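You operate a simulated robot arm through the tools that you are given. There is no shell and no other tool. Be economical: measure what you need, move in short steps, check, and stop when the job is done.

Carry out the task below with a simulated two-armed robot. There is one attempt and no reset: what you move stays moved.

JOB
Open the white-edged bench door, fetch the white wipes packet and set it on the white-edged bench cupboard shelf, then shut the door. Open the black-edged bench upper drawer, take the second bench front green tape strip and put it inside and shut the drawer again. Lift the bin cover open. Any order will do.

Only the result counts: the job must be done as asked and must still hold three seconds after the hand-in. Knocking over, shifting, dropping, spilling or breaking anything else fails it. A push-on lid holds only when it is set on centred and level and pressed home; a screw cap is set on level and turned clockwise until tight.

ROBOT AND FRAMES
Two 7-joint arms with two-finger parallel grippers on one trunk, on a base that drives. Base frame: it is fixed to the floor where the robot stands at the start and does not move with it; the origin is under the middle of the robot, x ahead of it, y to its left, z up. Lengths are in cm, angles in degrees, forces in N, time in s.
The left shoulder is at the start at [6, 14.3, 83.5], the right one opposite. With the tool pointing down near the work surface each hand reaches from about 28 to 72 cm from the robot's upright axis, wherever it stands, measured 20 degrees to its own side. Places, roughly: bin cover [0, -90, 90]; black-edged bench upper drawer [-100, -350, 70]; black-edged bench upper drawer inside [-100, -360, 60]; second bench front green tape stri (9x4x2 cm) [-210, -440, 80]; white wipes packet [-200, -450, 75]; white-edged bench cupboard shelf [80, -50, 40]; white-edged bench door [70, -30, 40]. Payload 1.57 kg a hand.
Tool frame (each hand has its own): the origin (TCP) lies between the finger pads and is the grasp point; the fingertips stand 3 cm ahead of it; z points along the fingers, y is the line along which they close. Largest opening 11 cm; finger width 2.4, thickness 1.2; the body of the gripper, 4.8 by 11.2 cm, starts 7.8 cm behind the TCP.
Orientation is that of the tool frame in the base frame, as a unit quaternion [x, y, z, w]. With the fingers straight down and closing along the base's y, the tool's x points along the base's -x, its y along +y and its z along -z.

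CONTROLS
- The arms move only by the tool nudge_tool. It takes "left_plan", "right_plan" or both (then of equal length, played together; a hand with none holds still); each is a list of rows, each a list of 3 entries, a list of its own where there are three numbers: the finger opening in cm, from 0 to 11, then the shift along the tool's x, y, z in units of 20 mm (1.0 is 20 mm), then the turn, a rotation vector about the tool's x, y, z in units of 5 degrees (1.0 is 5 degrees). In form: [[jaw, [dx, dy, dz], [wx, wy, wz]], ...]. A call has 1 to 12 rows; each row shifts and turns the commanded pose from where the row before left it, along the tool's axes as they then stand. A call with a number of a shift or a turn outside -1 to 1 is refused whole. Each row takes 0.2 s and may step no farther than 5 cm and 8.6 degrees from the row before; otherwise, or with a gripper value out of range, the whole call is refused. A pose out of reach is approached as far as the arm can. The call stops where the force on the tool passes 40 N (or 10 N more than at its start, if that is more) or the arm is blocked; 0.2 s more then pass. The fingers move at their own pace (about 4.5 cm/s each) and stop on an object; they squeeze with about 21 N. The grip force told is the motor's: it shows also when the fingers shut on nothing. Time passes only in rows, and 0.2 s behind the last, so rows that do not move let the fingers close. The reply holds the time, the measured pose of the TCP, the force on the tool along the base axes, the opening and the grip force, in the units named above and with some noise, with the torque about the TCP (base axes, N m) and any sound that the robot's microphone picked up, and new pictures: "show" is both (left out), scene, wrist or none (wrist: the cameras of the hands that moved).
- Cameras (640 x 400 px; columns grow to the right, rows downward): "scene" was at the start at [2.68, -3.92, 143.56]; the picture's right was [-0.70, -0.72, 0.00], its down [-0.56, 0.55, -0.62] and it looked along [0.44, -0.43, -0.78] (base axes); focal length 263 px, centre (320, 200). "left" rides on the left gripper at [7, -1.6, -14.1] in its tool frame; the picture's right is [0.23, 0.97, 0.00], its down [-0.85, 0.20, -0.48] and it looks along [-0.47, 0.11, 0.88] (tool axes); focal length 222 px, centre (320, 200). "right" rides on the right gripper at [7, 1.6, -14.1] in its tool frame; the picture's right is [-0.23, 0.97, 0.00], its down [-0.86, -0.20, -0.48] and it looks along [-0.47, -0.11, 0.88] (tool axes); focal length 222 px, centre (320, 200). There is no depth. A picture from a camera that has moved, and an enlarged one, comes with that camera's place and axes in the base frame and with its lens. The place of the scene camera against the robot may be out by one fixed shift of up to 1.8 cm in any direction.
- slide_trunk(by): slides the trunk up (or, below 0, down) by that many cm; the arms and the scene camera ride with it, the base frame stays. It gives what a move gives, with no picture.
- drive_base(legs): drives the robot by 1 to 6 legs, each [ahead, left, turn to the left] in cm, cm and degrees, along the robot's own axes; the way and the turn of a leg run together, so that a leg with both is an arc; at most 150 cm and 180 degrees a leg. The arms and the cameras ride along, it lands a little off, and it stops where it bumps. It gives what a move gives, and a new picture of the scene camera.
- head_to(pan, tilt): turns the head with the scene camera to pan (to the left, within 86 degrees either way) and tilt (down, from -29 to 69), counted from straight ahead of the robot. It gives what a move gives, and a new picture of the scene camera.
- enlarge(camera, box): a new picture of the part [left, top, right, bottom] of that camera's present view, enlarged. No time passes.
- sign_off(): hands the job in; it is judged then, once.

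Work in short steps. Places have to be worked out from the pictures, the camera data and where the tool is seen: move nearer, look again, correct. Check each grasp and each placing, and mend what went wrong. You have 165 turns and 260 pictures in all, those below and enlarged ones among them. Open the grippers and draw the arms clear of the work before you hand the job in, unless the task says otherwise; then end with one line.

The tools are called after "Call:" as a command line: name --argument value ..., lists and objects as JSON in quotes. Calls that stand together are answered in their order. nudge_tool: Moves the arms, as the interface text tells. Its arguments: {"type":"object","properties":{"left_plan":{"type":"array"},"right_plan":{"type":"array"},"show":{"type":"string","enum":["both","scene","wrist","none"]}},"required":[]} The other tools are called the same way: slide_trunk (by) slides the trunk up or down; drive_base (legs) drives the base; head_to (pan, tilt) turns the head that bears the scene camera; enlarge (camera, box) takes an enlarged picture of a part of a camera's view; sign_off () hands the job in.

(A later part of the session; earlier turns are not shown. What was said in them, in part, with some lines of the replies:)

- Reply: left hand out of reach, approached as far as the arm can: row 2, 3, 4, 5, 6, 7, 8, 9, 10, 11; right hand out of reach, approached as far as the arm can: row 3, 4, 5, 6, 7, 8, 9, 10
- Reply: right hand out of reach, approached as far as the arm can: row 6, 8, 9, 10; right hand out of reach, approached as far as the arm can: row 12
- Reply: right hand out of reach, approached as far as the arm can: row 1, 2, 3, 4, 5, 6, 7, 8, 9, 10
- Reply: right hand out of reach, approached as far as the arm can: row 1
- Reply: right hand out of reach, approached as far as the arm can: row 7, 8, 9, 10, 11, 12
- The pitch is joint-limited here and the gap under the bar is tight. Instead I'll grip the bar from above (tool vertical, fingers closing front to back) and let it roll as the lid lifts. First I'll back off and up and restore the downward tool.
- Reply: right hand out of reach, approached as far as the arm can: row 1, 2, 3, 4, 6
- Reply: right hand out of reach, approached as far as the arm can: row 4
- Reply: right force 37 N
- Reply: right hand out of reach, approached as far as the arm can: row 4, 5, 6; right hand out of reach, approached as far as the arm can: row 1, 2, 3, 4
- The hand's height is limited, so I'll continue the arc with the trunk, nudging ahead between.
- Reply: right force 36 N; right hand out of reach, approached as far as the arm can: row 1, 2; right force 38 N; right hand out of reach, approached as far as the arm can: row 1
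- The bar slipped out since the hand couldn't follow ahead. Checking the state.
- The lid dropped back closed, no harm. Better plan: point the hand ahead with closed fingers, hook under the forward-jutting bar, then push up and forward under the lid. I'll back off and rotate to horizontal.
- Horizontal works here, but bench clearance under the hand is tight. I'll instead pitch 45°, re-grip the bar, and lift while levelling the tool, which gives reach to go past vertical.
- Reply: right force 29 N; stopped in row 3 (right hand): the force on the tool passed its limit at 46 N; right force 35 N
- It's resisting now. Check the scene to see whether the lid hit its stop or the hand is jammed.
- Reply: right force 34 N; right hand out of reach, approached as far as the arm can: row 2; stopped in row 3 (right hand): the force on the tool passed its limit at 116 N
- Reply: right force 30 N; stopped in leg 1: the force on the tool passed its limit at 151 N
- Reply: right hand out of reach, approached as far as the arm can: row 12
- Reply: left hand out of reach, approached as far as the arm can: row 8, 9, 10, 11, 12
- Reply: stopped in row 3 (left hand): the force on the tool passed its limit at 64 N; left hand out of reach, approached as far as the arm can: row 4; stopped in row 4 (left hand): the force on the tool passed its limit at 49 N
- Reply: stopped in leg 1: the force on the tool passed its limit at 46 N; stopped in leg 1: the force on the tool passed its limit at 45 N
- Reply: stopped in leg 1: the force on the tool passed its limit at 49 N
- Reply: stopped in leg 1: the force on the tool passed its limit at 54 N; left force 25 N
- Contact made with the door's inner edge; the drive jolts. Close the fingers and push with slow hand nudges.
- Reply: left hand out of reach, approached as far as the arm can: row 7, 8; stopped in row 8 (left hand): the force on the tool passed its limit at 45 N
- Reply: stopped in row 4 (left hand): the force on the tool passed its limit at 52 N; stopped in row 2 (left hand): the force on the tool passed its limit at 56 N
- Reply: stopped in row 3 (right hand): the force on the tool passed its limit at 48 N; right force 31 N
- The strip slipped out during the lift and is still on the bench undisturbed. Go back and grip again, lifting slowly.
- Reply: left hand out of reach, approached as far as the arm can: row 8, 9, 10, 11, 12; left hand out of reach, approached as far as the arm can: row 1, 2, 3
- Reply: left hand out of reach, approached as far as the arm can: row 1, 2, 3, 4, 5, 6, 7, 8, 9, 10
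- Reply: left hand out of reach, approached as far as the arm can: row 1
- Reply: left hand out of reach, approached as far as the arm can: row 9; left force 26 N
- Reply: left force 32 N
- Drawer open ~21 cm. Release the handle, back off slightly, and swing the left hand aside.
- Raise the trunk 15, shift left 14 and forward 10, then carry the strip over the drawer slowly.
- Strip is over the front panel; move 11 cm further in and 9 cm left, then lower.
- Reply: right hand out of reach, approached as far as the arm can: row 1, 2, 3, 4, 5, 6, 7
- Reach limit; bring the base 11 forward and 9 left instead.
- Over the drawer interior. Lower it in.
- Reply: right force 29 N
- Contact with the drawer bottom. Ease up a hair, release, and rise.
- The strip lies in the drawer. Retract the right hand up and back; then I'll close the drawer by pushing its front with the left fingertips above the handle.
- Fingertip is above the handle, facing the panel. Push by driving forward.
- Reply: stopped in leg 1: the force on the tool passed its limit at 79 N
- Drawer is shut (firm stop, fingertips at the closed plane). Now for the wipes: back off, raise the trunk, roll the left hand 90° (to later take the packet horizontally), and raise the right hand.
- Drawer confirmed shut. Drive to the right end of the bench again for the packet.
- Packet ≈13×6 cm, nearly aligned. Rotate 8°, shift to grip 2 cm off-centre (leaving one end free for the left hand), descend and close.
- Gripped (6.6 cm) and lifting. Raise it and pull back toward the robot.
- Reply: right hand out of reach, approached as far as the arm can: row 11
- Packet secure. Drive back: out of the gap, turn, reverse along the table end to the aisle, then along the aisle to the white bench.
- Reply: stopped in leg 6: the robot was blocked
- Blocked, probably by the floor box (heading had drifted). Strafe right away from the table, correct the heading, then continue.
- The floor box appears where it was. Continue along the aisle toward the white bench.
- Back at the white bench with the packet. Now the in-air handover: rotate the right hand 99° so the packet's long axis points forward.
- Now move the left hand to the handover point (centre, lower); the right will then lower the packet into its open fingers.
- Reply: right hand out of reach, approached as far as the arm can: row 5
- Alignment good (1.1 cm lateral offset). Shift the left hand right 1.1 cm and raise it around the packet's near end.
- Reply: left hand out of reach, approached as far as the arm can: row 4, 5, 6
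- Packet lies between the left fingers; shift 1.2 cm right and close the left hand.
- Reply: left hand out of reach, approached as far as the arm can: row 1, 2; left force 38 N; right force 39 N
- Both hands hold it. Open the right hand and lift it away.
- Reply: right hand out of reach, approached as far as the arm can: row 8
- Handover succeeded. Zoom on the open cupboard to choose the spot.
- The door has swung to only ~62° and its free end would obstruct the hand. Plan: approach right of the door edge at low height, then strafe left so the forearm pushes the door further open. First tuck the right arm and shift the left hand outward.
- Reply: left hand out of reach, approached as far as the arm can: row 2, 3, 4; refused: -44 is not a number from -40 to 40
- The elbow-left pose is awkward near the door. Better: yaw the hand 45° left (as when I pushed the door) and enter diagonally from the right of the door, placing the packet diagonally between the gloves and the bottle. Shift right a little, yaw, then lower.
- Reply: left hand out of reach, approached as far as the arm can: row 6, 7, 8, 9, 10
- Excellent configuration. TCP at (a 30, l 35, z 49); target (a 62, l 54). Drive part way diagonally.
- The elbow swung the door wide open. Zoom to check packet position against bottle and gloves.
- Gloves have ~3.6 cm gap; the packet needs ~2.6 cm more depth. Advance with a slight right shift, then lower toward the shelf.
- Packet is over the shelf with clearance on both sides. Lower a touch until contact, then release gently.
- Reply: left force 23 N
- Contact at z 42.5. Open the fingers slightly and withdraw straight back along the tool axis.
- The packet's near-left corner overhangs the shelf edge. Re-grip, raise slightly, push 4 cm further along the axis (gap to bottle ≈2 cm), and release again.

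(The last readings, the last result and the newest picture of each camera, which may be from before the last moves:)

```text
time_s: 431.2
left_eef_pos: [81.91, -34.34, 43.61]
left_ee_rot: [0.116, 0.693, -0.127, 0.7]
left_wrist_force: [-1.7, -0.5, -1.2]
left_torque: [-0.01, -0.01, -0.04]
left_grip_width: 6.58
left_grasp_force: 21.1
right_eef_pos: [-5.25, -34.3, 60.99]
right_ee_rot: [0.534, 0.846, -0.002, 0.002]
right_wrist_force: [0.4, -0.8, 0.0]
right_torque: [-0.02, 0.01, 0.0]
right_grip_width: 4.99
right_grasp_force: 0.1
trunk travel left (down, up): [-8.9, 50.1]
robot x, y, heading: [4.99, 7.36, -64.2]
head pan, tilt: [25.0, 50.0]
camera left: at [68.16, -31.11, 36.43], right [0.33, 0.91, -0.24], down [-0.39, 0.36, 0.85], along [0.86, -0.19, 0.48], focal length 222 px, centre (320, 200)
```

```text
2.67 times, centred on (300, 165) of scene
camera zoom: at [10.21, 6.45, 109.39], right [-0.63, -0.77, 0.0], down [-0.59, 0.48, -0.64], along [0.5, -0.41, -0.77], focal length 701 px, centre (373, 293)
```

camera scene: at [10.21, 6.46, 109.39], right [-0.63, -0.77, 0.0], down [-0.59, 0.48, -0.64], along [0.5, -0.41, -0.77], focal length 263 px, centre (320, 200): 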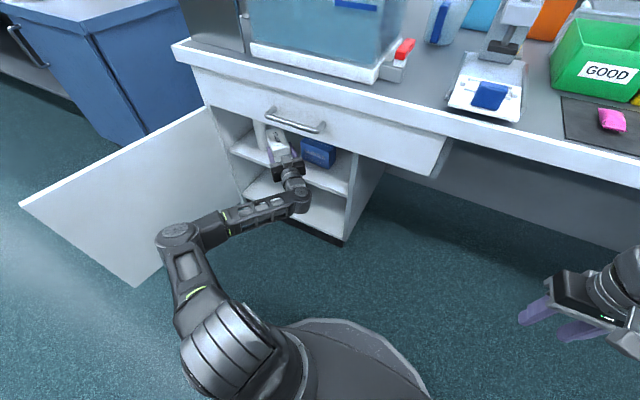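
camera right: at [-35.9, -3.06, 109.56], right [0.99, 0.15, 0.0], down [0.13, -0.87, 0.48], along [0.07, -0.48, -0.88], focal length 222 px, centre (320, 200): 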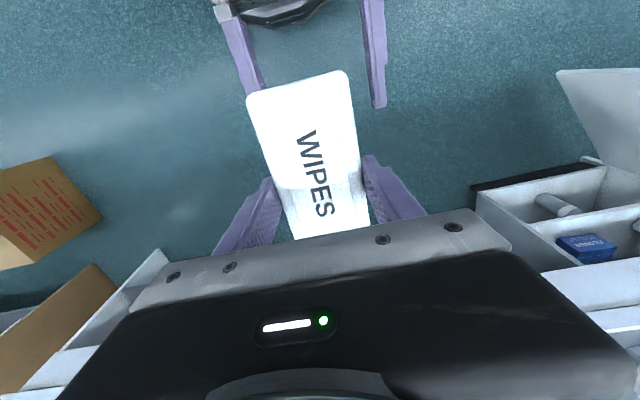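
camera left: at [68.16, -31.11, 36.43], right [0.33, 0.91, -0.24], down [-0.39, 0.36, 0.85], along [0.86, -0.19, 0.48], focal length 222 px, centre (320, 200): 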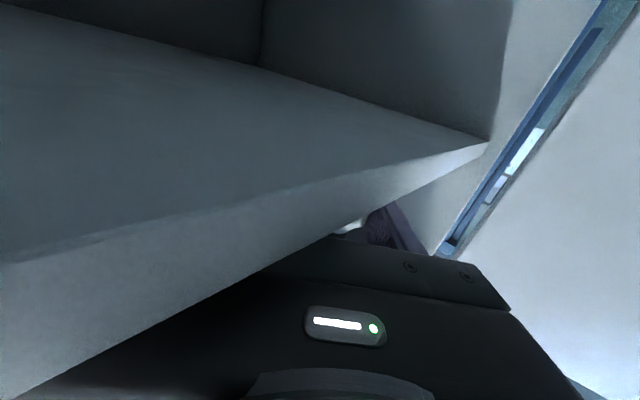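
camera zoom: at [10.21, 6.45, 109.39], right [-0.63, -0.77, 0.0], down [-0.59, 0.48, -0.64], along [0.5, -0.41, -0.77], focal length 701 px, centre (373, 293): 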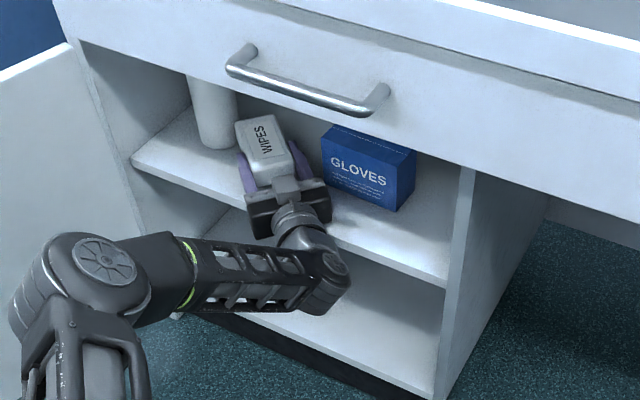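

Comparing views, the far end nudged the bottle back about 3 cm. I'll rotate the held packet clockwise 44° in place (it then lies straight between gloves and bottle, clear of both) and release it there; then pull the bottle back to its spot.

Call:
nudge_tool --left_plan '[[0, [-0.1, 0, -0.2], [0.5, 0, 0]], [0, [0, 0, 0], [1, 0, 0]], [0, [0, 0, 0], [1, 0, 0]], [0, [0, 0, 0], [1, 0, 0]], [0, [0, 0, 0], [1, 0, 0]], [0, [0, 0, 0], [1, 0, 0]], [0, [0, 0, 0], [1, 0, 0]], [0, [0, 0, 0], [1, 0, 0]], [0, [0, 0, 0], [1, 0, 0]], [0, [0, 0, 0], [0.3, 0, 0]]]' --show "scene"

Call:
enlarge --camera "scene" --box '[210, 90, 390, 240]'

```text
time_s: 433.4
left_eef_pos: [81.5, -34.03, 43.59]
left_ee_rot: [0.371, 0.595, -0.378, 0.605]
left_wrist_force: [-0.6, -0.8, -0.4]
left_torque: [0.0, 0.03, -0.02]
left_grip_width: 6.57
left_grasp_force: 21.4
right_eef_pos: [-5.52, -34.25, 60.83]
right_ee_rot: [0.534, 0.845, -0.002, 0.001]
right_wrist_force: [-0.1, -1.3, 0.0]
right_torque: [-0.01, 0.01, -0.01]
right_grip_width: 5.02
right_grasp_force: 0.1
trunk travel left (down, up): [-8.9, 50.1]
robot x, y, heading: [5.35, 7.35, -64.1]
head pan, tilt: [25.0, 50.0]
camera scene: at [10.22, 6.45, 109.39], right [-0.63, -0.77, 0.0], down [-0.59, 0.48, -0.64], along [0.5, -0.41, -0.77], focal length 263 px, centre (320, 200)
```

scene: 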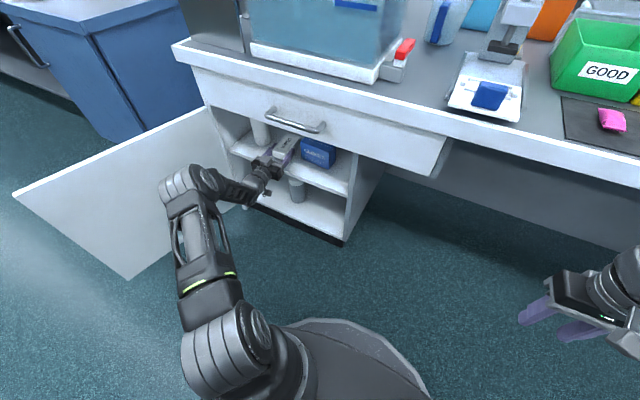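

```text
2.67 times, centred on (300, 165) of scene
camera zoom: at [10.22, 6.45, 109.39], right [-0.63, -0.77, 0.0], down [-0.59, 0.48, -0.64], along [0.5, -0.41, -0.77], focal length 701 px, centre (373, 293)
```

zoom: 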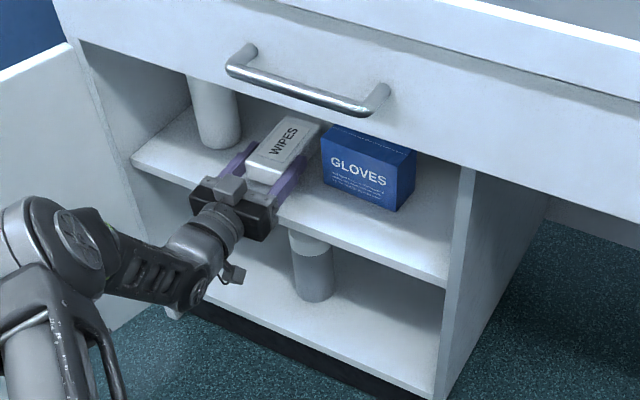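

Packet is straight with clearance. Lower, release, and withdraw.

Call:
nudge_tool --left_plan '[[0, [0.2, 0, 0], [0, 0, 0]], [0, [0.2, 0, 0], [0, 0, 0]], [0, [0.1, 0, 0], [0, 0, 0]], [7, [0, 0, 0], [0, 0, 0]], [7.8, [0, 0, 0], [0, 0, 0]], [8.2, [-0.1, 0, 0], [0, 0, 0]], [8.2, [0, 0, -0.4], [0, 0, 0]], [8.2, [0, 0, -0.8], [0, 0, 0]], [8.2, [0, 0, -1], [0, 0, 0]], [8.2, [0, 0, -1], [0, 0, 0]], [8.2, [0, 0, -1], [0, 0, 0]], [8.2, [0, 0, -1], [0, 0, 0]]]' --show "none"

Call:
enlarge --camera "scene" --box '[210, 90, 390, 240]'

```text
time_s: 436.1
left_eef_pos: [77.01, -24.6, 42.87]
left_ee_rot: [0.37, 0.594, -0.378, 0.605]
left_wrist_force: [-0.1, 0.2, -0.5]
left_torque: [-0.01, 0.02, -0.03]
left_grip_width: 8.18
left_grasp_force: 0.2
right_eef_pos: [-5.44, -34.34, 61.01]
right_ee_rot: [0.535, 0.845, -0.002, 0.002]
right_wrist_force: [0.5, -0.5, 0.1]
right_torque: [-0.04, 0.01, 0.01]
right_grip_width: 5.02
right_grasp_force: 0.0
trunk travel left (down, up): [-8.9, 50.1]
robot x, y, heading: [5.5, 7.56, -64.3]
head pan, tilt: [25.0, 50.0]
```

```text
2.67 times, centred on (300, 165) of scene
camera zoom: at [10.22, 6.45, 109.39], right [-0.63, -0.77, 0.0], down [-0.59, 0.48, -0.64], along [0.5, -0.41, -0.77], focal length 701 px, centre (373, 293)
```

zoom: 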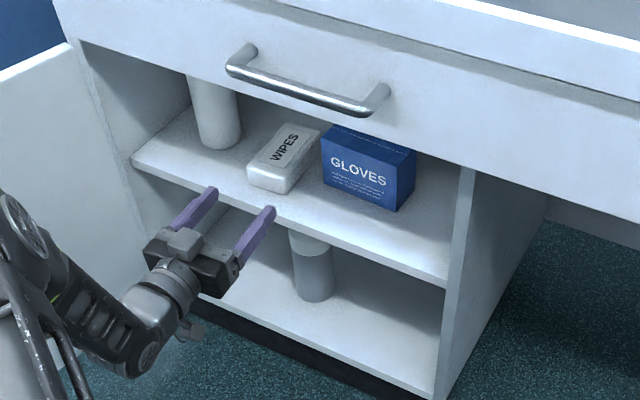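

Packet is well placed. The bottle sits ~3 cm from its original spot; there's room (≈4.6 cm) to its left for a finger, so I'll grip it low and slide it back. Shift base left 13.5 and raise the hand 4 cm.

Call:
nudge_tool --left_plan '[[9.5, [-0.7, 0, -0.5], [0, 0, 0]], [9.5, [-0.7, 0, -0.5], [0, 0, 0]], [9.5, [-0.6, 0, 0], [0, 0, 0]]]' --show "none"

Call:
drive_base --legs '[[0, 13.5, 0]]'

Call:
enlarge --camera "left" --box '[0, 0, 640, 400]'

```text
time_s: 436.9
left_eef_pos: [76.04, -22.83, 46.79]
left_ee_rot: [0.371, 0.595, -0.377, 0.605]
left_wrist_force: [-0.8, -0.4, -0.3]
left_torque: [-0.03, 0.0, -0.01]
left_grip_width: 9.51
left_grasp_force: 0.1
right_eef_pos: [-5.4, -34.31, 61.09]
right_ee_rot: [0.534, 0.846, -0.002, 0.002]
right_wrist_force: [0.2, -0.2, 1.5]
right_torque: [0.02, 0.0, 0.03]
right_grip_width: 5.05
right_grasp_force: 0.1
trunk travel left (down, up): [-8.9, 50.1]
robot x, y, heading: [5.45, 7.38, -64.2]
head pan, tilt: [25.0, 50.0]
```

```text
time_s: 438.1
left_eef_pos: [88.19, -17.07, 46.69]
left_ee_rot: [0.371, 0.595, -0.378, 0.605]
left_wrist_force: [0.2, 0.5, 0.1]
left_torque: [0.01, -0.01, -0.02]
left_grip_width: 9.48
left_grasp_force: 0.1
right_eef_pos: [6.51, -28.4, 61.04]
right_ee_rot: [0.534, 0.846, -0.002, 0.001]
right_wrist_force: [-0.5, -0.2, 0.7]
right_torque: [0.02, 0.01, -0.01]
right_grip_width: 5.02
right_grasp_force: 0.0
trunk travel left (down, up): [-8.9, 50.1]
robot x, y, heading: [17.44, 13.02, -64.4]
head pan, tilt: [25.0, 50.0]
camera scene: at [22.27, 12.27, 109.39], right [-0.63, -0.77, 0.0], down [-0.59, 0.48, -0.64], along [0.5, -0.41, -0.77], focal length 263 px, centre (320, 200)
```

scene: 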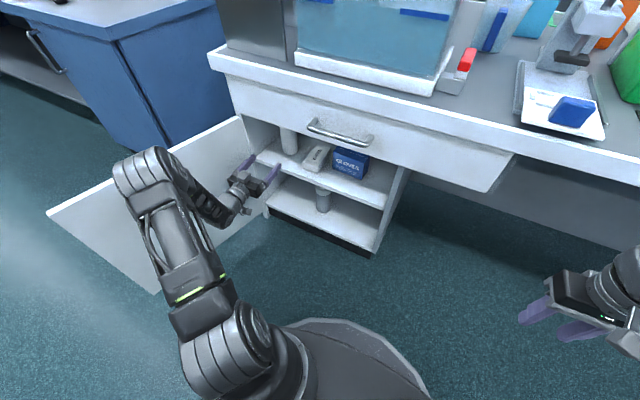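

```text
1.00 times, centred on (320, 200) of left (not enlarged: the box is as wide or as high as the picture)
camera zoom: at [80.6, -5.33, 39.56], right [0.88, 0.42, -0.23], down [-0.04, 0.53, 0.85], along [0.48, -0.73, 0.48], focal length 222 px, centre (320, 200)
```

zoom: 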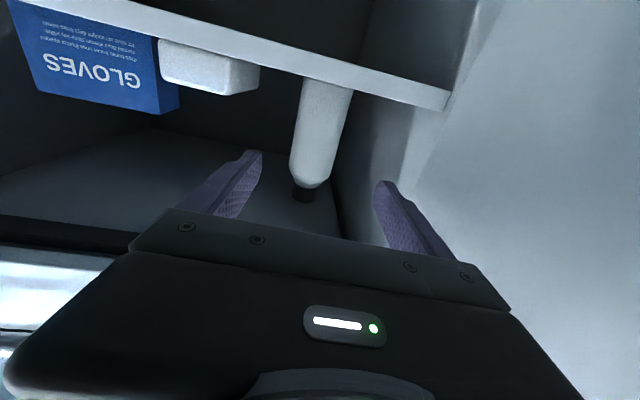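

The bottle is centred between the fingers. Narrow to 8 cm and advance.

Call:
nudge_tool --left_plan '[[8, [0, 0, 0.5], [0, 0, 0]], [8, [0, 0, 0.9], [0, 0, 0]], [8, [0, 0, 0.9], [0, 0, 0]], [8, [0, 0, 0.9], [0, 0, 0]], [8, [0, 0, 0.9], [0, 0, 0]], [8, [0, 0, 0.9], [0, 0, 0]], [8, [0, 0, 0.9], [0, 0, 0]], [8, [0, 0, 0.7], [0, 0, 0]]]' --show "wrist"

Call:
enlarge --camera "scene" --box '[220, 90, 400, 240]'

```text
time_s: 439.9
left_eef_pos: [94.01, -28.97, 46.79]
left_ee_rot: [0.371, 0.595, -0.378, 0.605]
left_wrist_force: [-0.7, -1.2, -0.9]
left_torque: [0.01, 0.02, 0.01]
left_grip_width: 8.02
left_grasp_force: 0.0
right_eef_pos: [6.55, -28.48, 60.99]
right_ee_rot: [0.534, 0.845, -0.001, 0.002]
right_wrist_force: [-0.5, -0.4, -0.1]
right_torque: [0.04, 0.02, -0.02]
right_grip_width: 5.02
right_grasp_force: 0.1
trunk travel left (down, up): [-8.9, 50.1]
robot x, y, heading: [17.32, 13.24, -64.3]
head pan, tilt: [25.0, 50.0]
camera left: at [86.48, -17.1, 39.79], right [0.88, 0.42, -0.23], down [-0.04, 0.53, 0.85], along [0.48, -0.73, 0.48], focal length 222 px, centre (320, 200)
```

left: 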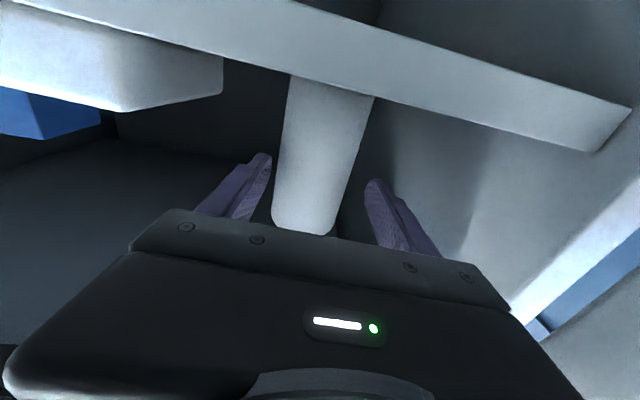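

```text
2.67 times, centred on (310, 165) of scene
camera zoom: at [22.27, 12.28, 109.39], right [-0.63, -0.77, 0.0], down [-0.59, 0.48, -0.64], along [0.5, -0.41, -0.77], focal length 701 px, centre (347, 293)
```

zoom: 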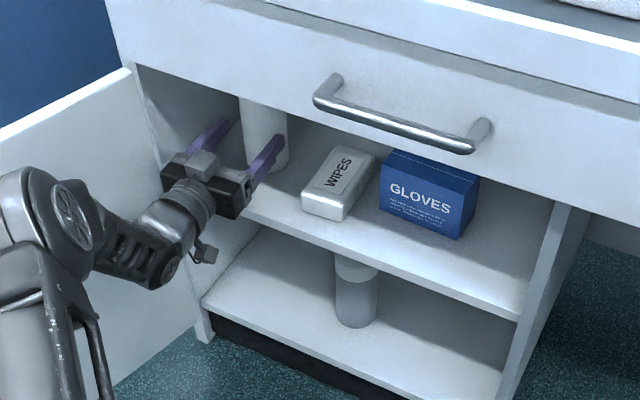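

Call:
nudge_tool --left_plan '[[8, [0, 0, 0.5], [0, 0, 0]], [7, [0, 0, 0], [0, 0, 0]], [6, [0, 0, 0], [0, 0, 0]], [5, [0, 0, 0], [0, 0, 0]], [4.5, [0, 0, 0], [0, 0, 0]], [4.5, [0, 0, 0], [0, 0, 0]]]' --show "wrist"

```text
time_s: 441.4
left_eef_pos: [94.54, -29.88, 46.95]
left_ee_rot: [0.371, 0.595, -0.378, 0.605]
left_wrist_force: [-0.8, 0.6, 0.7]
left_torque: [-0.01, -0.14, 0.07]
left_grip_width: 5.8
left_grasp_force: 19.3
right_eef_pos: [6.57, -28.48, 61.04]
right_ee_rot: [0.534, 0.845, -0.001, 0.002]
right_wrist_force: [-0.6, 0.1, -0.6]
right_torque: [0.02, 0.01, 0.0]
right_grip_width: 5.03
right_grasp_force: 0.0
trunk travel left (down, up): [-8.9, 50.1]
robot x, y, heading: [16.96, 12.87, -64.1]
head pan, tilt: [25.0, 50.0]
camera left: at [86.95, -17.92, 39.77], right [0.88, 0.42, -0.23], down [-0.04, 0.53, 0.85], along [0.48, -0.73, 0.48], focal length 222 px, centre (320, 200)
```

left: 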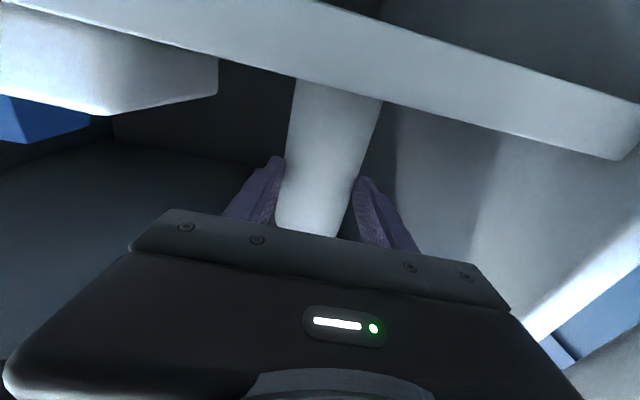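

Bottle gripped (5.8 cm). Lift a hair, move it 2.9 cm right and 1.9 cm back out, set down, release, withdraw.

Call:
nudge_tool --left_plan '[[4.5, [-0.2, 0, 0], [0, 0, 0]], [4.5, [0, -0.3, -0.2], [0, 0, 0]], [4.5, [0, -0.4, -0.25], [0, 0, 0]], [4.5, [0, -0.4, -0.25], [0, 0, 0]], [4.5, [0, -0.3, -0.25], [0, 0, 0]], [4.5, [0.2, 0, 0], [0, 0, 0]], [4.5, [0, 0, 0], [0, 0, 0]], [6.5, [0, 0, 0], [0, 0, 0]], [7.6, [0, 0, 0], [0, 0, 0]], [7.8, [0, 0, -0.3], [0, 0, 0]], [7.8, [0, 0, -0.8], [0, 0, 0]], [7.8, [0, 0, -1], [0, 0, 0]]]' --show "none"

Call:
nudge_tool --left_plan '[[7.8, [0, 0, -1], [0, 0, 0]], [7.8, [0, 0, -1], [0, 0, 0]], [7.8, [0, 0, -1], [0, 0, 0]], [7.8, [0, 0, -1], [0, 0, 0]]]' --show "wrist"

Call:
enlarge --camera "scene" --box '[220, 90, 400, 240]'

```text
time_s: 443.9
left_eef_pos: [89.32, -25.67, 46.89]
left_ee_rot: [0.371, 0.595, -0.378, 0.605]
left_wrist_force: [0.4, 0.3, -0.4]
left_torque: [-0.01, 0.0, -0.02]
left_grip_width: 7.8
left_grasp_force: 0.0
right_eef_pos: [6.47, -28.38, 60.88]
right_ee_rot: [0.535, 0.845, -0.003, 0.001]
right_wrist_force: [0.1, -0.6, -0.3]
right_torque: [0.01, -0.01, 0.01]
right_grip_width: 5.01
right_grasp_force: 0.1
trunk travel left (down, up): [-8.9, 50.1]
robot x, y, heading: [17.22, 13.22, -64.5]
head pan, tilt: [25.0, 50.0]
```

```text
time_s: 444.9
left_eef_pos: [85.54, -18.25, 46.55]
left_ee_rot: [0.371, 0.595, -0.378, 0.605]
left_wrist_force: [-0.1, -0.7, -0.1]
left_torque: [0.03, 0.02, 0.02]
left_grip_width: 7.79
left_grasp_force: 0.1
right_eef_pos: [6.63, -28.35, 60.89]
right_ee_rot: [0.534, 0.845, -0.002, 0.002]
right_wrist_force: [0.0, 0.1, 0.1]
right_torque: [0.03, -0.01, 0.02]
right_grip_width: 5.01
right_grasp_force: 0.1
trunk travel left (down, up): [-8.9, 50.1]
robot x, y, heading: [17.44, 12.79, -64.2]
head pan, tilt: [25.0, 50.0]
camera left: at [78.0, -6.42, 39.35], right [0.88, 0.42, -0.23], down [-0.04, 0.53, 0.85], along [0.48, -0.73, 0.48], focal length 222 px, centre (320, 200)
```

left: 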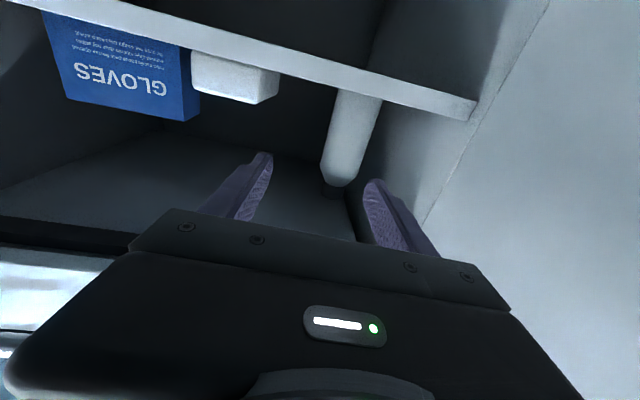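

```text
2.67 times, centred on (310, 165) of scene
camera zoom: at [22.28, 12.27, 109.39], right [-0.63, -0.77, 0.0], down [-0.59, 0.48, -0.64], along [0.5, -0.41, -0.77], focal length 701 px, centre (347, 293)
```

zoom: 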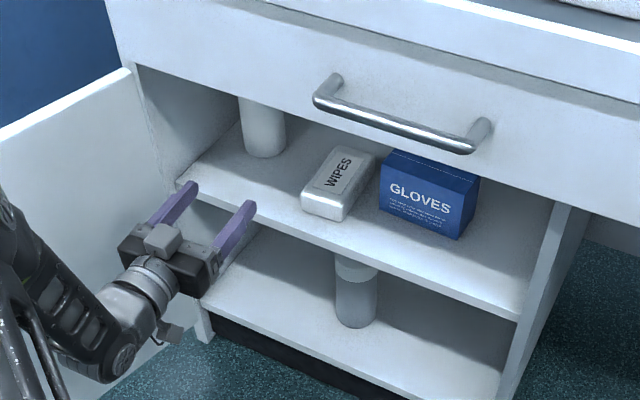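

The bottle squirted backward: the fingertips pinched ahead of its centre. It's now near (97.7,-33.5). I'll centre on it properly: base forward 6 and left 4, then advance deeper so the pads straddle its centre.

Call:
drive_base --legs '[[6, 4.2, 0]]'

Call:
nudge_tool --left_plan '[[7.2, [0, 0, 0.6], [0, 0, 0]], [7.2, [0, 0, 0.8], [0, 0, 0]], [7.2, [0, 0, 0.8], [0, 0, 0]]]' --show "wrist"

```text
time_s: 446.0
left_eef_pos: [91.92, -21.8, 46.57]
left_ee_rot: [0.37, 0.595, -0.378, 0.605]
left_wrist_force: [-0.3, 0.6, -0.2]
left_torque: [0.05, -0.03, -0.01]
left_grip_width: 7.8
left_grasp_force: 0.0
right_eef_pos: [12.87, -31.93, 60.98]
right_ee_rot: [0.533, 0.846, -0.002, 0.002]
right_wrist_force: [0.7, -0.4, 0.0]
right_torque: [0.01, 0.0, 0.0]
right_grip_width: 5.0
right_grasp_force: 0.1
trunk travel left (down, up): [-8.9, 50.1]
robot x, y, heading: [24.17, 9.63, -64.1]
head pan, tilt: [25.0, 50.0]
camera scene: at [28.61, 8.77, 109.39], right [-0.63, -0.77, 0.0], down [-0.59, 0.48, -0.64], along [0.5, -0.41, -0.77], focal length 263 px, centre (320, 200)
```

scene: 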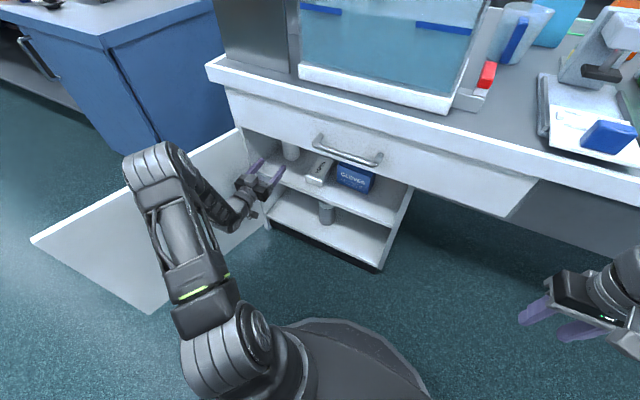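

```text
time_s: 446.8
left_eef_pos: [93.99, -25.72, 46.55]
left_ee_rot: [0.37, 0.595, -0.378, 0.605]
left_wrist_force: [-0.1, 0.9, 0.2]
left_torque: [0.0, 0.01, 0.01]
left_grip_width: 7.19
left_grasp_force: 0.1
right_eef_pos: [12.95, -31.95, 61.02]
right_ee_rot: [0.534, 0.845, -0.002, 0.002]
right_wrist_force: [-0.3, -0.8, 0.4]
right_torque: [-0.02, 0.0, -0.04]
right_grip_width: 5.03
right_grasp_force: 0.0
trunk travel left (down, up): [-8.9, 50.1]
robot x, y, heading: [23.24, 9.34, -64.2]
head pan, tilt: [25.0, 50.0]
camera left: at [86.38, -13.94, 39.41], right [0.88, 0.42, -0.23], down [-0.04, 0.53, 0.85], along [0.48, -0.73, 0.48], focal length 222 px, centre (320, 200)
```

left: 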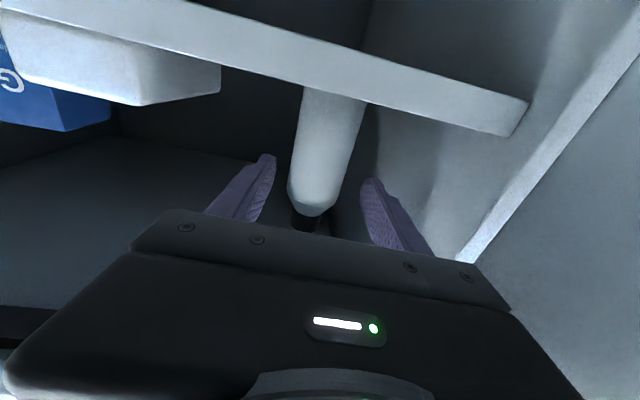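

Now the geometry agrees: bottle centre at a≈72.8, exactly on the hand's line. Advance 9 cm and close.

Call:
nudge_tool --left_plan '[[7.2, [0, 0, 0.8], [0, 0, 0]], [7.2, [0, 0, 0.9], [0, 0, 0]], [7.2, [0, 0, 0.9], [0, 0, 0]], [7.2, [0, 0, 0.9], [0, 0, 0]], [7.2, [0, 0, 0.9], [0, 0, 0]], [6.5, [0, 0, 0], [0, 0, 0]], [5.5, [0, 0, 0], [0, 0, 0]], [4.5, [0, 0, 0], [0, 0, 0]], [4.5, [0, 0, 0], [0, 0, 0]]]' --show "wrist"

```text
time_s: 448.8
left_eef_pos: [97.62, -33.73, 46.84]
left_ee_rot: [0.37, 0.595, -0.378, 0.605]
left_wrist_force: [1.0, 0.8, 0.3]
left_torque: [-0.02, -0.02, 0.03]
left_grip_width: 6.42
left_grasp_force: 21.0
right_eef_pos: [13.0, -31.9, 60.97]
right_ee_rot: [0.533, 0.846, -0.001, 0.002]
right_wrist_force: [-0.2, 0.1, 0.2]
right_torque: [-0.03, -0.03, 0.02]
right_grip_width: 5.03
right_grasp_force: 0.1
trunk travel left (down, up): [-8.9, 50.1]
robot x, y, heading: [23.99, 9.62, -64.2]
head pan, tilt: [25.0, 50.0]
camera left: at [90.17, -21.89, 39.71], right [0.88, 0.42, -0.23], down [-0.04, 0.53, 0.85], along [0.48, -0.73, 0.48], focal length 222 px, centre (320, 200)
```

left: 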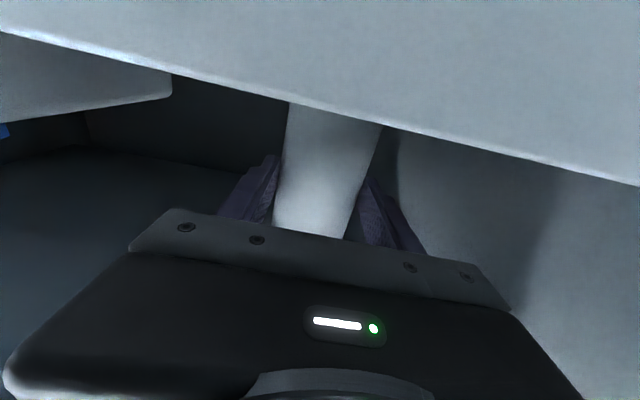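

Gripped at its full 6.4 cm diameter. Lift slightly and move it back to its original spot: 5 cm outward, 4.8 cm right; then check before releasing.

Call:
nudge_tool --left_plan '[[4.5, [-0.2, 0, 0], [0, 0, 0]], [4.5, [0, -0.3, -0.3], [0, 0, 0]], [4.5, [0, -0.45, -0.45], [0, 0, 0]], [4.5, [0, -0.5, -0.5], [0, 0, 0]], [4.5, [0, -0.5, -0.55], [0, 0, 0]], [4.5, [0, -0.4, -0.45], [0, 0, 0]], [4.5, [0, -0.25, -0.28], [0, 0, 0]], [4.5, [0.2, 0, 0], [0, 0, 0]], [4.5, [0, 0, 0], [0, 0, 0]]]' --show "none"

Call:
enlarge --camera "scene" --box '[220, 90, 400, 240]'

```text
time_s: 450.8
left_eef_pos: [91.28, -31.18, 46.95]
left_ee_rot: [0.37, 0.593, -0.378, 0.607]
left_wrist_force: [-2.2, 0.7, 7.7]
left_torque: [0.24, 0.25, 0.0]
left_grip_width: 6.46
left_grasp_force: 21.8
right_eef_pos: [12.81, -31.96, 60.94]
right_ee_rot: [0.534, 0.846, -0.003, 0.002]
right_wrist_force: [1.1, 1.0, -0.6]
right_torque: [-0.01, -0.01, 0.02]
right_grip_width: 5.01
right_grasp_force: 0.0
trunk travel left (down, up): [-8.9, 50.1]
robot x, y, heading: [23.92, 9.29, -64.0]
head pan, tilt: [25.0, 50.0]
```

```text
2.67 times, centred on (310, 165) of scene
camera zoom: at [28.56, 8.81, 109.41], right [-0.63, -0.77, 0.0], down [-0.59, 0.48, -0.64], along [0.5, -0.41, -0.77], focal length 701 px, centre (347, 293)
```

zoom: 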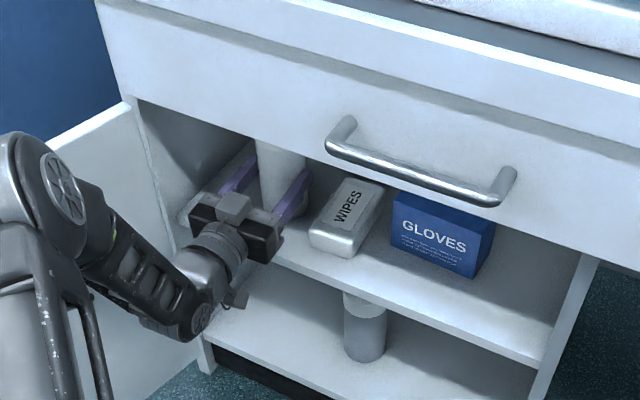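

Bottle is back in place and resting on the shelf. Release and withdraw.

Call:
nudge_tool --left_plan '[[6.8, [0, 0, 0], [0, 0, 0]], [7.3, [0, 0, 0], [0, 0, 0]], [7.5, [0, 0, 0], [0, 0, 0]], [7.5, [0, 0, -0.3], [0, 0, 0]], [7.5, [0, 0, -0.6], [0, 0, 0]], [7.5, [0, 0, -0.9], [0, 0, 0]], [7.5, [0, 0, -0.9], [0, 0, 0]], [7.5, [0, 0, -0.9], [0, 0, 0]], [7.5, [0, 0, -0.9], [0, 0, 0]], [7.5, [0, 0, -0.9], [0, 0, 0]], [7.5, [0, 0, -0.9], [0, 0, 0]], [7.5, [0, 0, -0.9], [0, 0, 0]]]' --show "none"

Call:
enlarge --camera "scene" --box '[0, 0, 640, 400]'

```text
time_s: 453.4
left_eef_pos: [84.9, -18.2, 46.64]
left_ee_rot: [0.369, 0.595, -0.377, 0.606]
left_wrist_force: [0.0, -0.3, 0.1]
left_torque: [0.01, 0.03, -0.02]
left_grip_width: 7.51
left_grasp_force: 0.1
right_eef_pos: [13.03, -31.89, 61.05]
right_ee_rot: [0.533, 0.846, -0.002, 0.002]
right_wrist_force: [-0.4, 0.3, -1.2]
right_torque: [0.01, 0.02, 0.03]
right_grip_width: 5.01
right_grasp_force: 0.1
trunk travel left (down, up): [-8.9, 50.1]
robot x, y, heading: [23.42, 9.51, -64.2]
head pan, tilt: [25.0, 50.0]
```

```text
1.00 times, centred on (320, 200) of scene (not enlarged: the box is as wide or as high as the picture)
camera zoom: at [28.62, 8.75, 109.39], right [-0.63, -0.77, 0.0], down [-0.59, 0.48, -0.64], along [0.5, -0.41, -0.77], focal length 263 px, centre (320, 200)
```

zoom: 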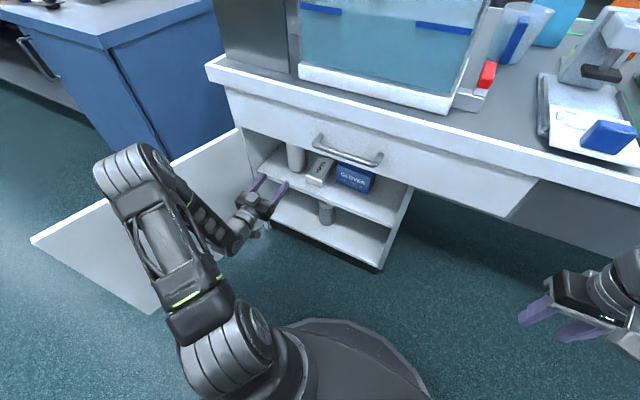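

Everything in the cupboard is in place. Now shut the door: close the fingers, back out, go around the door's free end to its outer side.

Call:
nudge_tool --left_plan '[[0, [0, 0, 0], [0, 0, 0]], [0, [0, 0, 0], [0, 0, 0]], [0, [0, 0, 0], [0, 0, 0]], [0, [0, 0, 0], [0, 0, 0]]]' --show "none"

Call:
drive_base --legs '[[-62, 0, 0], [0, 46, 0]]'

```text
time_s: 454.4
left_eef_pos: [84.86, -18.16, 46.64]
left_ee_rot: [0.371, 0.595, -0.377, 0.605]
left_wrist_force: [-0.4, -0.4, 0.6]
left_torque: [-0.02, 0.01, 0.04]
left_grip_width: 0.0
left_grasp_force: 7.2
right_eef_pos: [12.92, -32.05, 61.01]
right_ee_rot: [0.533, 0.846, -0.002, 0.002]
right_wrist_force: [0.0, -0.6, 0.1]
right_torque: [-0.02, -0.02, 0.03]
right_grip_width: 4.99
right_grasp_force: 0.0
trunk travel left (down, up): [-8.9, 50.1]
robot x, y, heading: [23.84, 9.86, -64.3]
head pan, tilt: [25.0, 50.0]
```

```text
time_s: 460.3
left_eef_pos: [99.1, 56.83, 46.55]
left_ee_rot: [0.378, 0.591, -0.385, 0.6]
left_wrist_force: [-0.2, -0.3, -0.5]
left_torque: [-0.02, 0.02, 0.01]
left_grip_width: 0.01
left_grasp_force: 21.9
right_eef_pos: [26.91, 44.64, 60.96]
right_ee_rot: [0.542, 0.841, -0.002, 0.002]
right_wrist_force: [0.7, -0.6, -0.8]
right_torque: [0.01, -0.02, 0.03]
right_grip_width: 5.04
right_grasp_force: 0.0
trunk travel left (down, up): [-8.9, 50.1]
robot x, y, heading: [38.83, 86.13, -65.3]
head pan, tilt: [25.0, 50.0]
camera scene: at [43.46, 84.99, 109.39], right [-0.65, -0.76, 0.0], down [-0.58, 0.5, -0.64], along [0.49, -0.42, -0.77], focal length 263 px, centre (320, 200)
```

scene: 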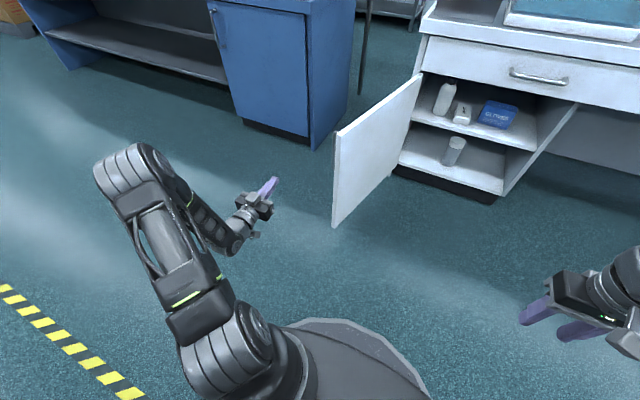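

Perfect view: the hand is left of the door. Go forward 25, then strafe right to swing the door.

Call:
drive_base --legs '[[25, 0, 0], [0, -30, 0]]'

Call:
drive_base --legs '[[0, -28, 0]]'

```text
time_s: 463.3
left_eef_pos: [90.65, 25.39, 46.44]
left_ee_rot: [0.378, 0.595, -0.382, 0.598]
left_wrist_force: [-0.2, -0.4, -0.7]
left_torque: [0.01, 0.03, 0.01]
left_grip_width: 0.01
left_grasp_force: 20.9
right_eef_pos: [18.12, 13.13, 60.91]
right_ee_rot: [0.546, 0.838, -0.002, 0.002]
right_wrist_force: [-0.3, 0.8, -0.7]
right_torque: [0.0, 0.01, -0.01]
right_grip_width: 5.01
right_grasp_force: 0.2
trunk travel left (down, up): [-8.9, 50.1]
robot x, y, heading: [30.44, 54.23, -65.9]
head pan, tilt: [25.0, 50.0]
stopped in leg 2: the force on the tool passed its limit at 48 N (the readings are from after the stop); the commanded pose is now the measured one
camera scene: at [34.96, 53.4, 109.38], right [-0.65, -0.76, 0.0], down [-0.58, 0.5, -0.64], along [0.49, -0.42, -0.77], focal length 263 px, centre (320, 200)
```

scene: 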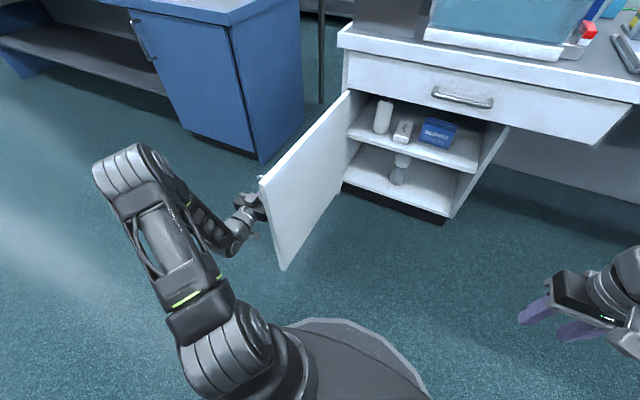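

```text
time_s: 464.4
left_eef_pos: [84.54, 23.13, 45.99]
left_ee_rot: [0.376, 0.598, -0.379, 0.597]
left_wrist_force: [-0.3, -0.2, -0.8]
left_torque: [0.02, -0.04, -0.03]
left_grip_width: 0.0
left_grasp_force: 21.2
right_eef_pos: [12.08, 10.45, 60.94]
right_ee_rot: [0.545, 0.838, -0.002, 0.001]
right_wrist_force: [-0.4, 0.2, 0.0]
right_torque: [0.03, 0.0, -0.01]
right_grip_width: 5.03
right_grasp_force: 0.0
trunk travel left (down, up): [-8.9, 50.1]
robot x, y, heading: [23.78, 51.53, -65.4]
head pan, tilt: [25.0, 50.0]
stopped in leg 1: the robot was blocked; the commanded pose is now the measured one
camera scene: at [28.79, 50.73, 109.38], right [-0.65, -0.76, 0.0], down [-0.58, 0.5, -0.64], along [0.49, -0.42, -0.77], focal length 263 px, centre (320, 200)
```

scene: 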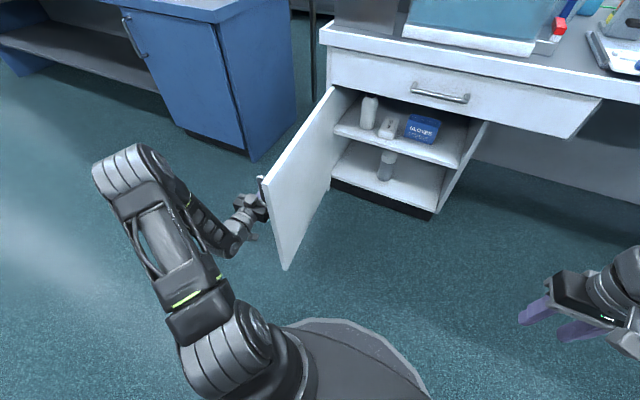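

Door now ~85°. Continue pushing with the hand in slow nudges.

Call:
nudge_tool --left_plan '[[0, [0, -0.5, 0], [0, 0, 0]], [0, [0, -0.6, 0], [0, 0, 0]], [0, [0, -0.6, 0], [0, 0, 0]], [0, [0, -0.6, 0], [0, 0, 0]], [0, [0, -0.6, 0], [0, 0, 0]], [0, [0, -0.6, 0], [0, 0, 0]], [0, [0, -0.6, 0], [0, 0, 0]], [0, [0, -0.6, 0], [0, 0, 0]], [0, [0, -0.6, 0], [0, 0, 0]], [0, [0, -0.6, 0], [0, 0, 0]], [0, [0, -0.6, 0], [0, 0, 0]], [0, [0, -0.6, 0], [0, 0, 0]]]' --show "scene"

```text
time_s: 467.1
left_eef_pos: [71.72, 16.84, 45.97]
left_ee_rot: [0.375, 0.599, -0.378, 0.598]
left_wrist_force: [-0.5, -0.2, 1.3]
left_torque: [-0.04, -0.01, 0.0]
left_grip_width: 0.0
left_grasp_force: 20.9
right_eef_pos: [12.05, 10.45, 60.96]
right_ee_rot: [0.545, 0.839, -0.002, 0.002]
right_wrist_force: [-0.1, -0.2, 0.0]
right_torque: [-0.01, 0.01, 0.01]
right_grip_width: 5.0
right_grasp_force: 0.1
trunk travel left (down, up): [-8.9, 50.1]
robot x, y, heading: [23.83, 51.88, -66.1]
head pan, tilt: [25.0, 50.0]
camera scene: at [28.8, 50.73, 109.39], right [-0.65, -0.76, 0.0], down [-0.58, 0.5, -0.64], along [0.49, -0.42, -0.77], focal length 263 px, centre (320, 200)
```

scene: 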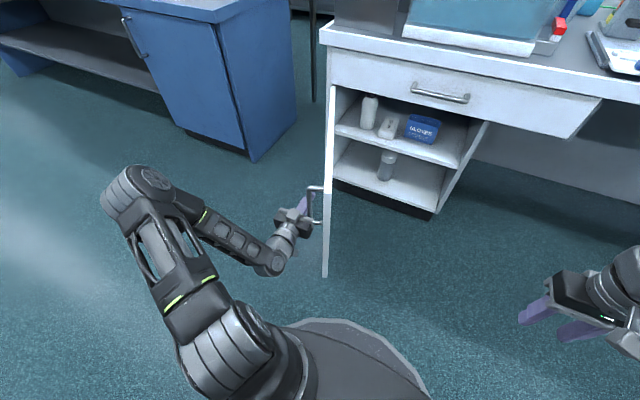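

Call:
nudge_tool --left_plan '[[0, [0, -0.6, 0.1], [0, 0, 0]], [0, [0, -0.6, 0.1], [0, 0, 0]], [0, [0, -0.6, 0.1], [0, 0, 0]], [0, [0, -0.6, 0.1], [0, 0, 0]], [0, [0, -0.6, 0.1], [0, 0, 0]], [0, [0, -0.6, 0.2], [0, 0, 0]], [0, [0, -0.6, 0.2], [0, 0, 0]], [0, [0, -0.6, 0.2], [0, 0, 0]], [0, [0, -0.6, 0.2], [0, 0, 0]], [0, [0, -0.6, 0.2], [0, 0, 0]], [0, [0, -0.6, 0.2], [0, 0, 0]], [0, [0, -0.6, 0.2], [0, 0, 0]]]' --show "scene"

```text
time_s: 469.6
left_eef_pos: [60.29, 7.32, 45.88]
left_ee_rot: [0.377, 0.598, -0.38, 0.597]
left_wrist_force: [-1.5, -0.9, 0.4]
left_torque: [0.03, 0.01, -0.02]
left_grip_width: 0.0
left_grasp_force: 21.1
right_eef_pos: [12.1, 10.42, 60.93]
right_ee_rot: [0.545, 0.839, -0.002, 0.001]
right_wrist_force: [-0.2, 0.3, 0.2]
right_torque: [-0.01, -0.01, -0.02]
right_grip_width: 5.01
right_grasp_force: 0.0
trunk travel left (down, up): [-8.9, 50.1]
robot x, y, heading: [23.89, 51.54, -65.7]
head pan, tilt: [25.0, 50.0]
camera scene: at [28.8, 50.73, 109.39], right [-0.65, -0.76, 0.0], down [-0.58, 0.5, -0.64], along [0.49, -0.42, -0.77], focal length 263 px, centre (320, 200)
```

scene: 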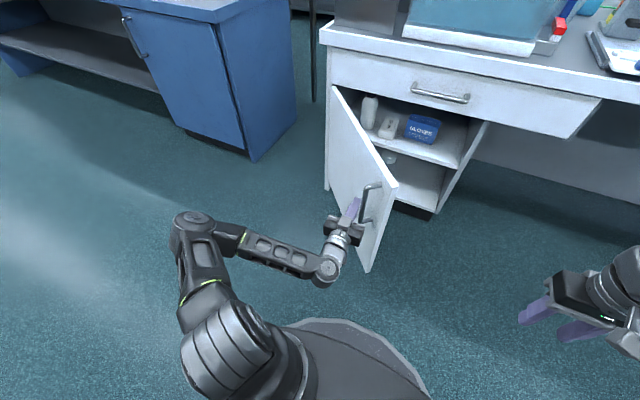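

Door ~50°. Drive forward-right to press it shut.

Call:
drive_base --legs '[[20, -8, 0]]'

Call:
drive_base --legs '[[16, -4, 0]]'

```text
time_s: 471.3
left_eef_pos: [61.22, -13.79, 45.9]
left_ee_rot: [0.376, 0.598, -0.379, 0.597]
left_wrist_force: [-1.1, 0.5, 0.0]
left_torque: [-0.03, 0.01, -0.01]
left_grip_width: 0.01
left_grasp_force: 21.0
right_eef_pos: [12.85, -10.93, 60.94]
right_ee_rot: [0.544, 0.839, -0.002, 0.003]
right_wrist_force: [0.1, 0.9, 0.7]
right_torque: [-0.03, -0.01, 0.02]
right_grip_width: 5.02
right_grasp_force: 0.1
trunk travel left (down, up): [-8.9, 50.1]
robot x, y, heading: [24.65, 30.6, -65.6]
head pan, tilt: [25.0, 50.0]
camera scene: at [29.66, 29.45, 109.39], right [-0.65, -0.76, 0.0], down [-0.58, 0.5, -0.64], along [0.49, -0.42, -0.77], focal length 263 px, centre (320, 200)
```

scene: 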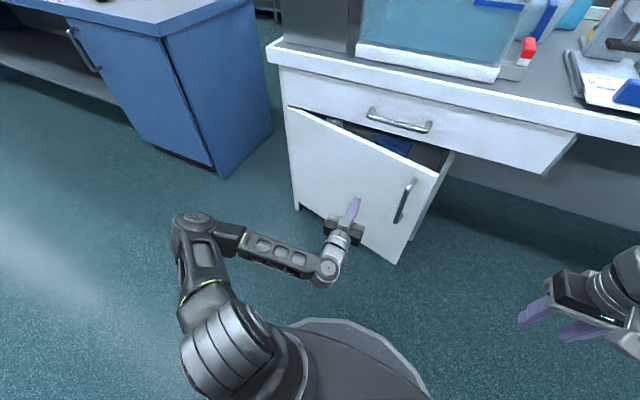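

```text
time_s: 472.7
left_eef_pos: [63.97, -28.11, 45.77]
left_ee_rot: [0.374, 0.601, -0.376, 0.598]
left_wrist_force: [-2.0, 5.0, 2.2]
left_torque: [-0.06, -0.03, -0.01]
left_grip_width: 0.0
left_grasp_force: 21.4
right_eef_pos: [15.83, -25.72, 60.95]
right_ee_rot: [0.543, 0.84, -0.003, 0.001]
right_wrist_force: [0.3, 0.3, -0.8]
right_torque: [0.0, 0.0, 0.0]
right_grip_width: 5.01
right_grasp_force: 0.1
trunk travel left (down, up): [-8.9, 50.1]
robot x, y, heading: [27.65, 15.77, -65.4]
head pan, tilt: [25.0, 50.0]
stopped in leg 1: the force on the tool passed its limit at 141 N (the readings are from after the stop); the commanded pose is now the measured one
camera scene: at [32.38, 14.61, 109.38], right [-0.65, -0.76, 0.0], down [-0.58, 0.5, -0.64], along [0.49, -0.42, -0.77], focal length 263 px, centre (320, 200)
```

scene: 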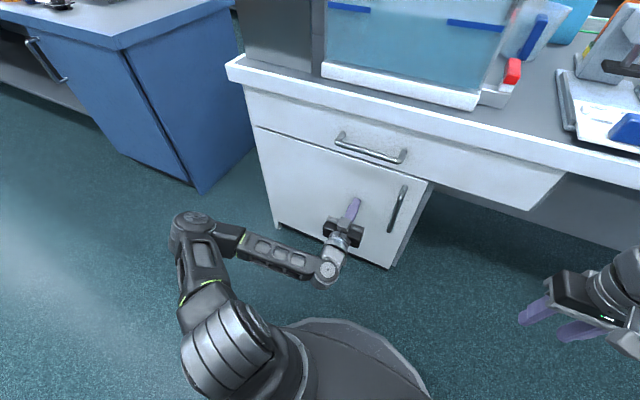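

Door is shut against its stop. Back away and verify door and bin cover.

Call:
drive_base --legs '[[-40, 0, 0]]'

Call:
enlarge --camera "scene" --box '[230, 40, 640, 296]'

Call:
head_to --pan -10 --tilt 25

```text
time_s: 475.2
left_eef_pos: [47.45, 7.88, 45.7]
left_ee_rot: [0.374, 0.601, -0.376, 0.598]
left_wrist_force: [-0.6, 0.2, -0.5]
left_torque: [0.0, -0.01, -0.02]
left_grip_width: 0.0
left_grasp_force: 20.8
right_eef_pos: [-0.74, 10.13, 60.85]
right_ee_rot: [0.543, 0.84, -0.002, 0.001]
right_wrist_force: [0.8, 0.9, 0.8]
right_torque: [-0.02, 0.0, 0.0]
right_grip_width: 5.03
right_grasp_force: 0.0
trunk travel left (down, up): [-8.9, 50.1]
robot x, y, heading: [11.01, 51.45, -65.6]
head pan, tilt: [25.0, 50.0]
camera scene: at [15.97, 50.6, 109.39], right [-0.65, -0.76, 0.0], down [-0.58, 0.5, -0.64], along [0.49, -0.42, -0.77], focal length 263 px, centre (320, 200)
```

scene: 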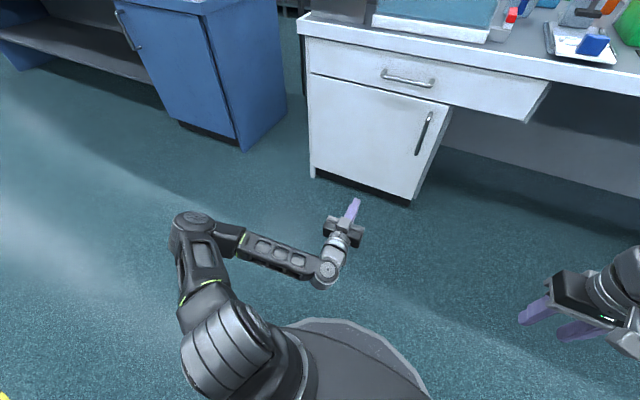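

```text
1.56 times, centred on (435, 168) of scene
camera zoom: at [15.97, 50.6, 109.39], right [-0.65, -0.76, 0.0], down [-0.58, 0.5, -0.64], along [0.49, -0.42, -0.77], focal length 410 px, centre (140, 250)
```

zoom: 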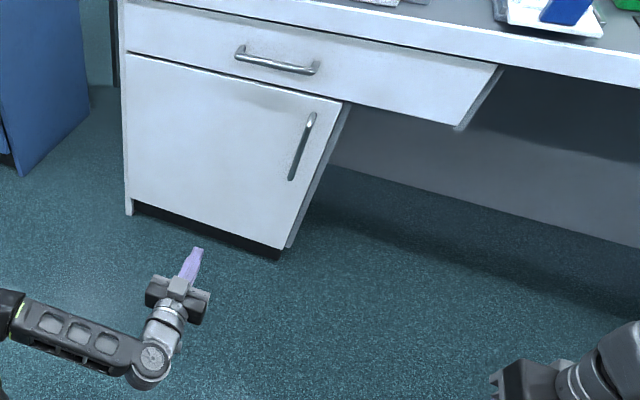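

```text
time_s: 476.2
left_eef_pos: [47.48, 7.9, 45.83]
left_ee_rot: [0.375, 0.6, -0.377, 0.598]
left_wrist_force: [0.2, 0.6, 0.1]
left_torque: [0.02, -0.01, -0.03]
left_grip_width: 0.02
left_grasp_force: 20.9
right_eef_pos: [-0.6, 10.24, 60.92]
right_ee_rot: [0.544, 0.839, -0.003, 0.002]
right_wrist_force: [0.1, 1.0, 0.7]
right_torque: [-0.01, -0.01, -0.01]
right_grip_width: 5.01
right_grasp_force: 0.1
trunk travel left (down, up): [-8.9, 50.1]
robot x, y, heading: [10.78, 51.74, -65.6]
head pan, tilt: [-10.0, 25.0]
camera scene: at [12.43, 46.69, 113.13], right [-0.97, -0.25, 0.0], down [-0.11, 0.41, -0.91], along [0.23, -0.88, -0.42], focal length 263 px, centre (320, 200)
```

scene: 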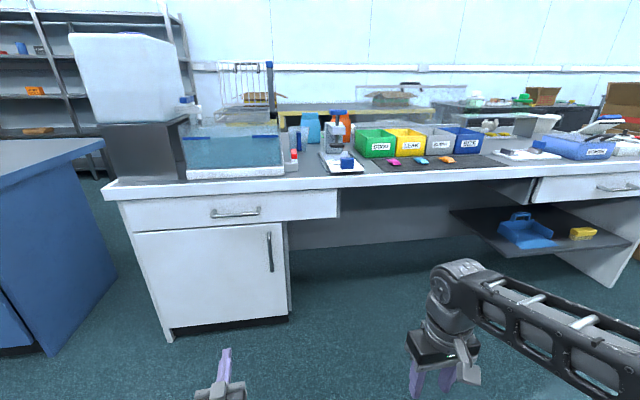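

The door is flush and shut, and the bin cover stands open. Open both grippers (arms are already clear of the work) and hand in.

Call:
nudge_tool --left_plan '[[8, [0, 0, 0], [0, 0, 0]], [8, [0, 0, 0], [0, 0, 0]], [8, [0, 0, 0], [0, 0, 0]], [8, [0, 0, 0], [0, 0, 0]]]' --right_plan '[[8, [0, 0, 0], [0, 0, 0]], [8, [0, 0, 0], [0, 0, 0]], [8, [0, 0, 0], [0, 0, 0]], [8, [0, 0, 0], [0, 0, 0]]]' --show "none"

Call:
sign_off

```text
time_s: 477.2
left_eef_pos: [47.46, 7.95, 45.74]
left_ee_rot: [0.374, 0.601, -0.376, 0.598]
left_wrist_force: [0.5, 0.4, -0.3]
left_torque: [0.02, 0.0, 0.03]
left_grip_width: 8.02
left_grasp_force: 0.1
right_eef_pos: [-0.68, 10.27, 60.97]
right_ee_rot: [0.543, 0.839, -0.003, 0.0]
right_wrist_force: [-0.1, -0.1, 0.0]
right_torque: [0.01, -0.04, -0.02]
right_grip_width: 7.97
right_grasp_force: 0.0
trunk travel left (down, up): [-8.9, 50.1]
robot x, y, heading: [11.0, 51.44, -65.3]
head pan, tilt: [-10.0, 25.0]
```

```text
The job is handed in.
```

Handed in: wipes are on the cupboard shelf with the door shut, the green strip I judged to be the one meant (a plain green block also lay at that bench's front) is in the shut upper drawer, and the bin cover is open; but the shelf bottle was pushed about 7 cm and put back only by estimate, and the base was blocked once in the aisle, probably by a floor box that looked unmoved afterwards.
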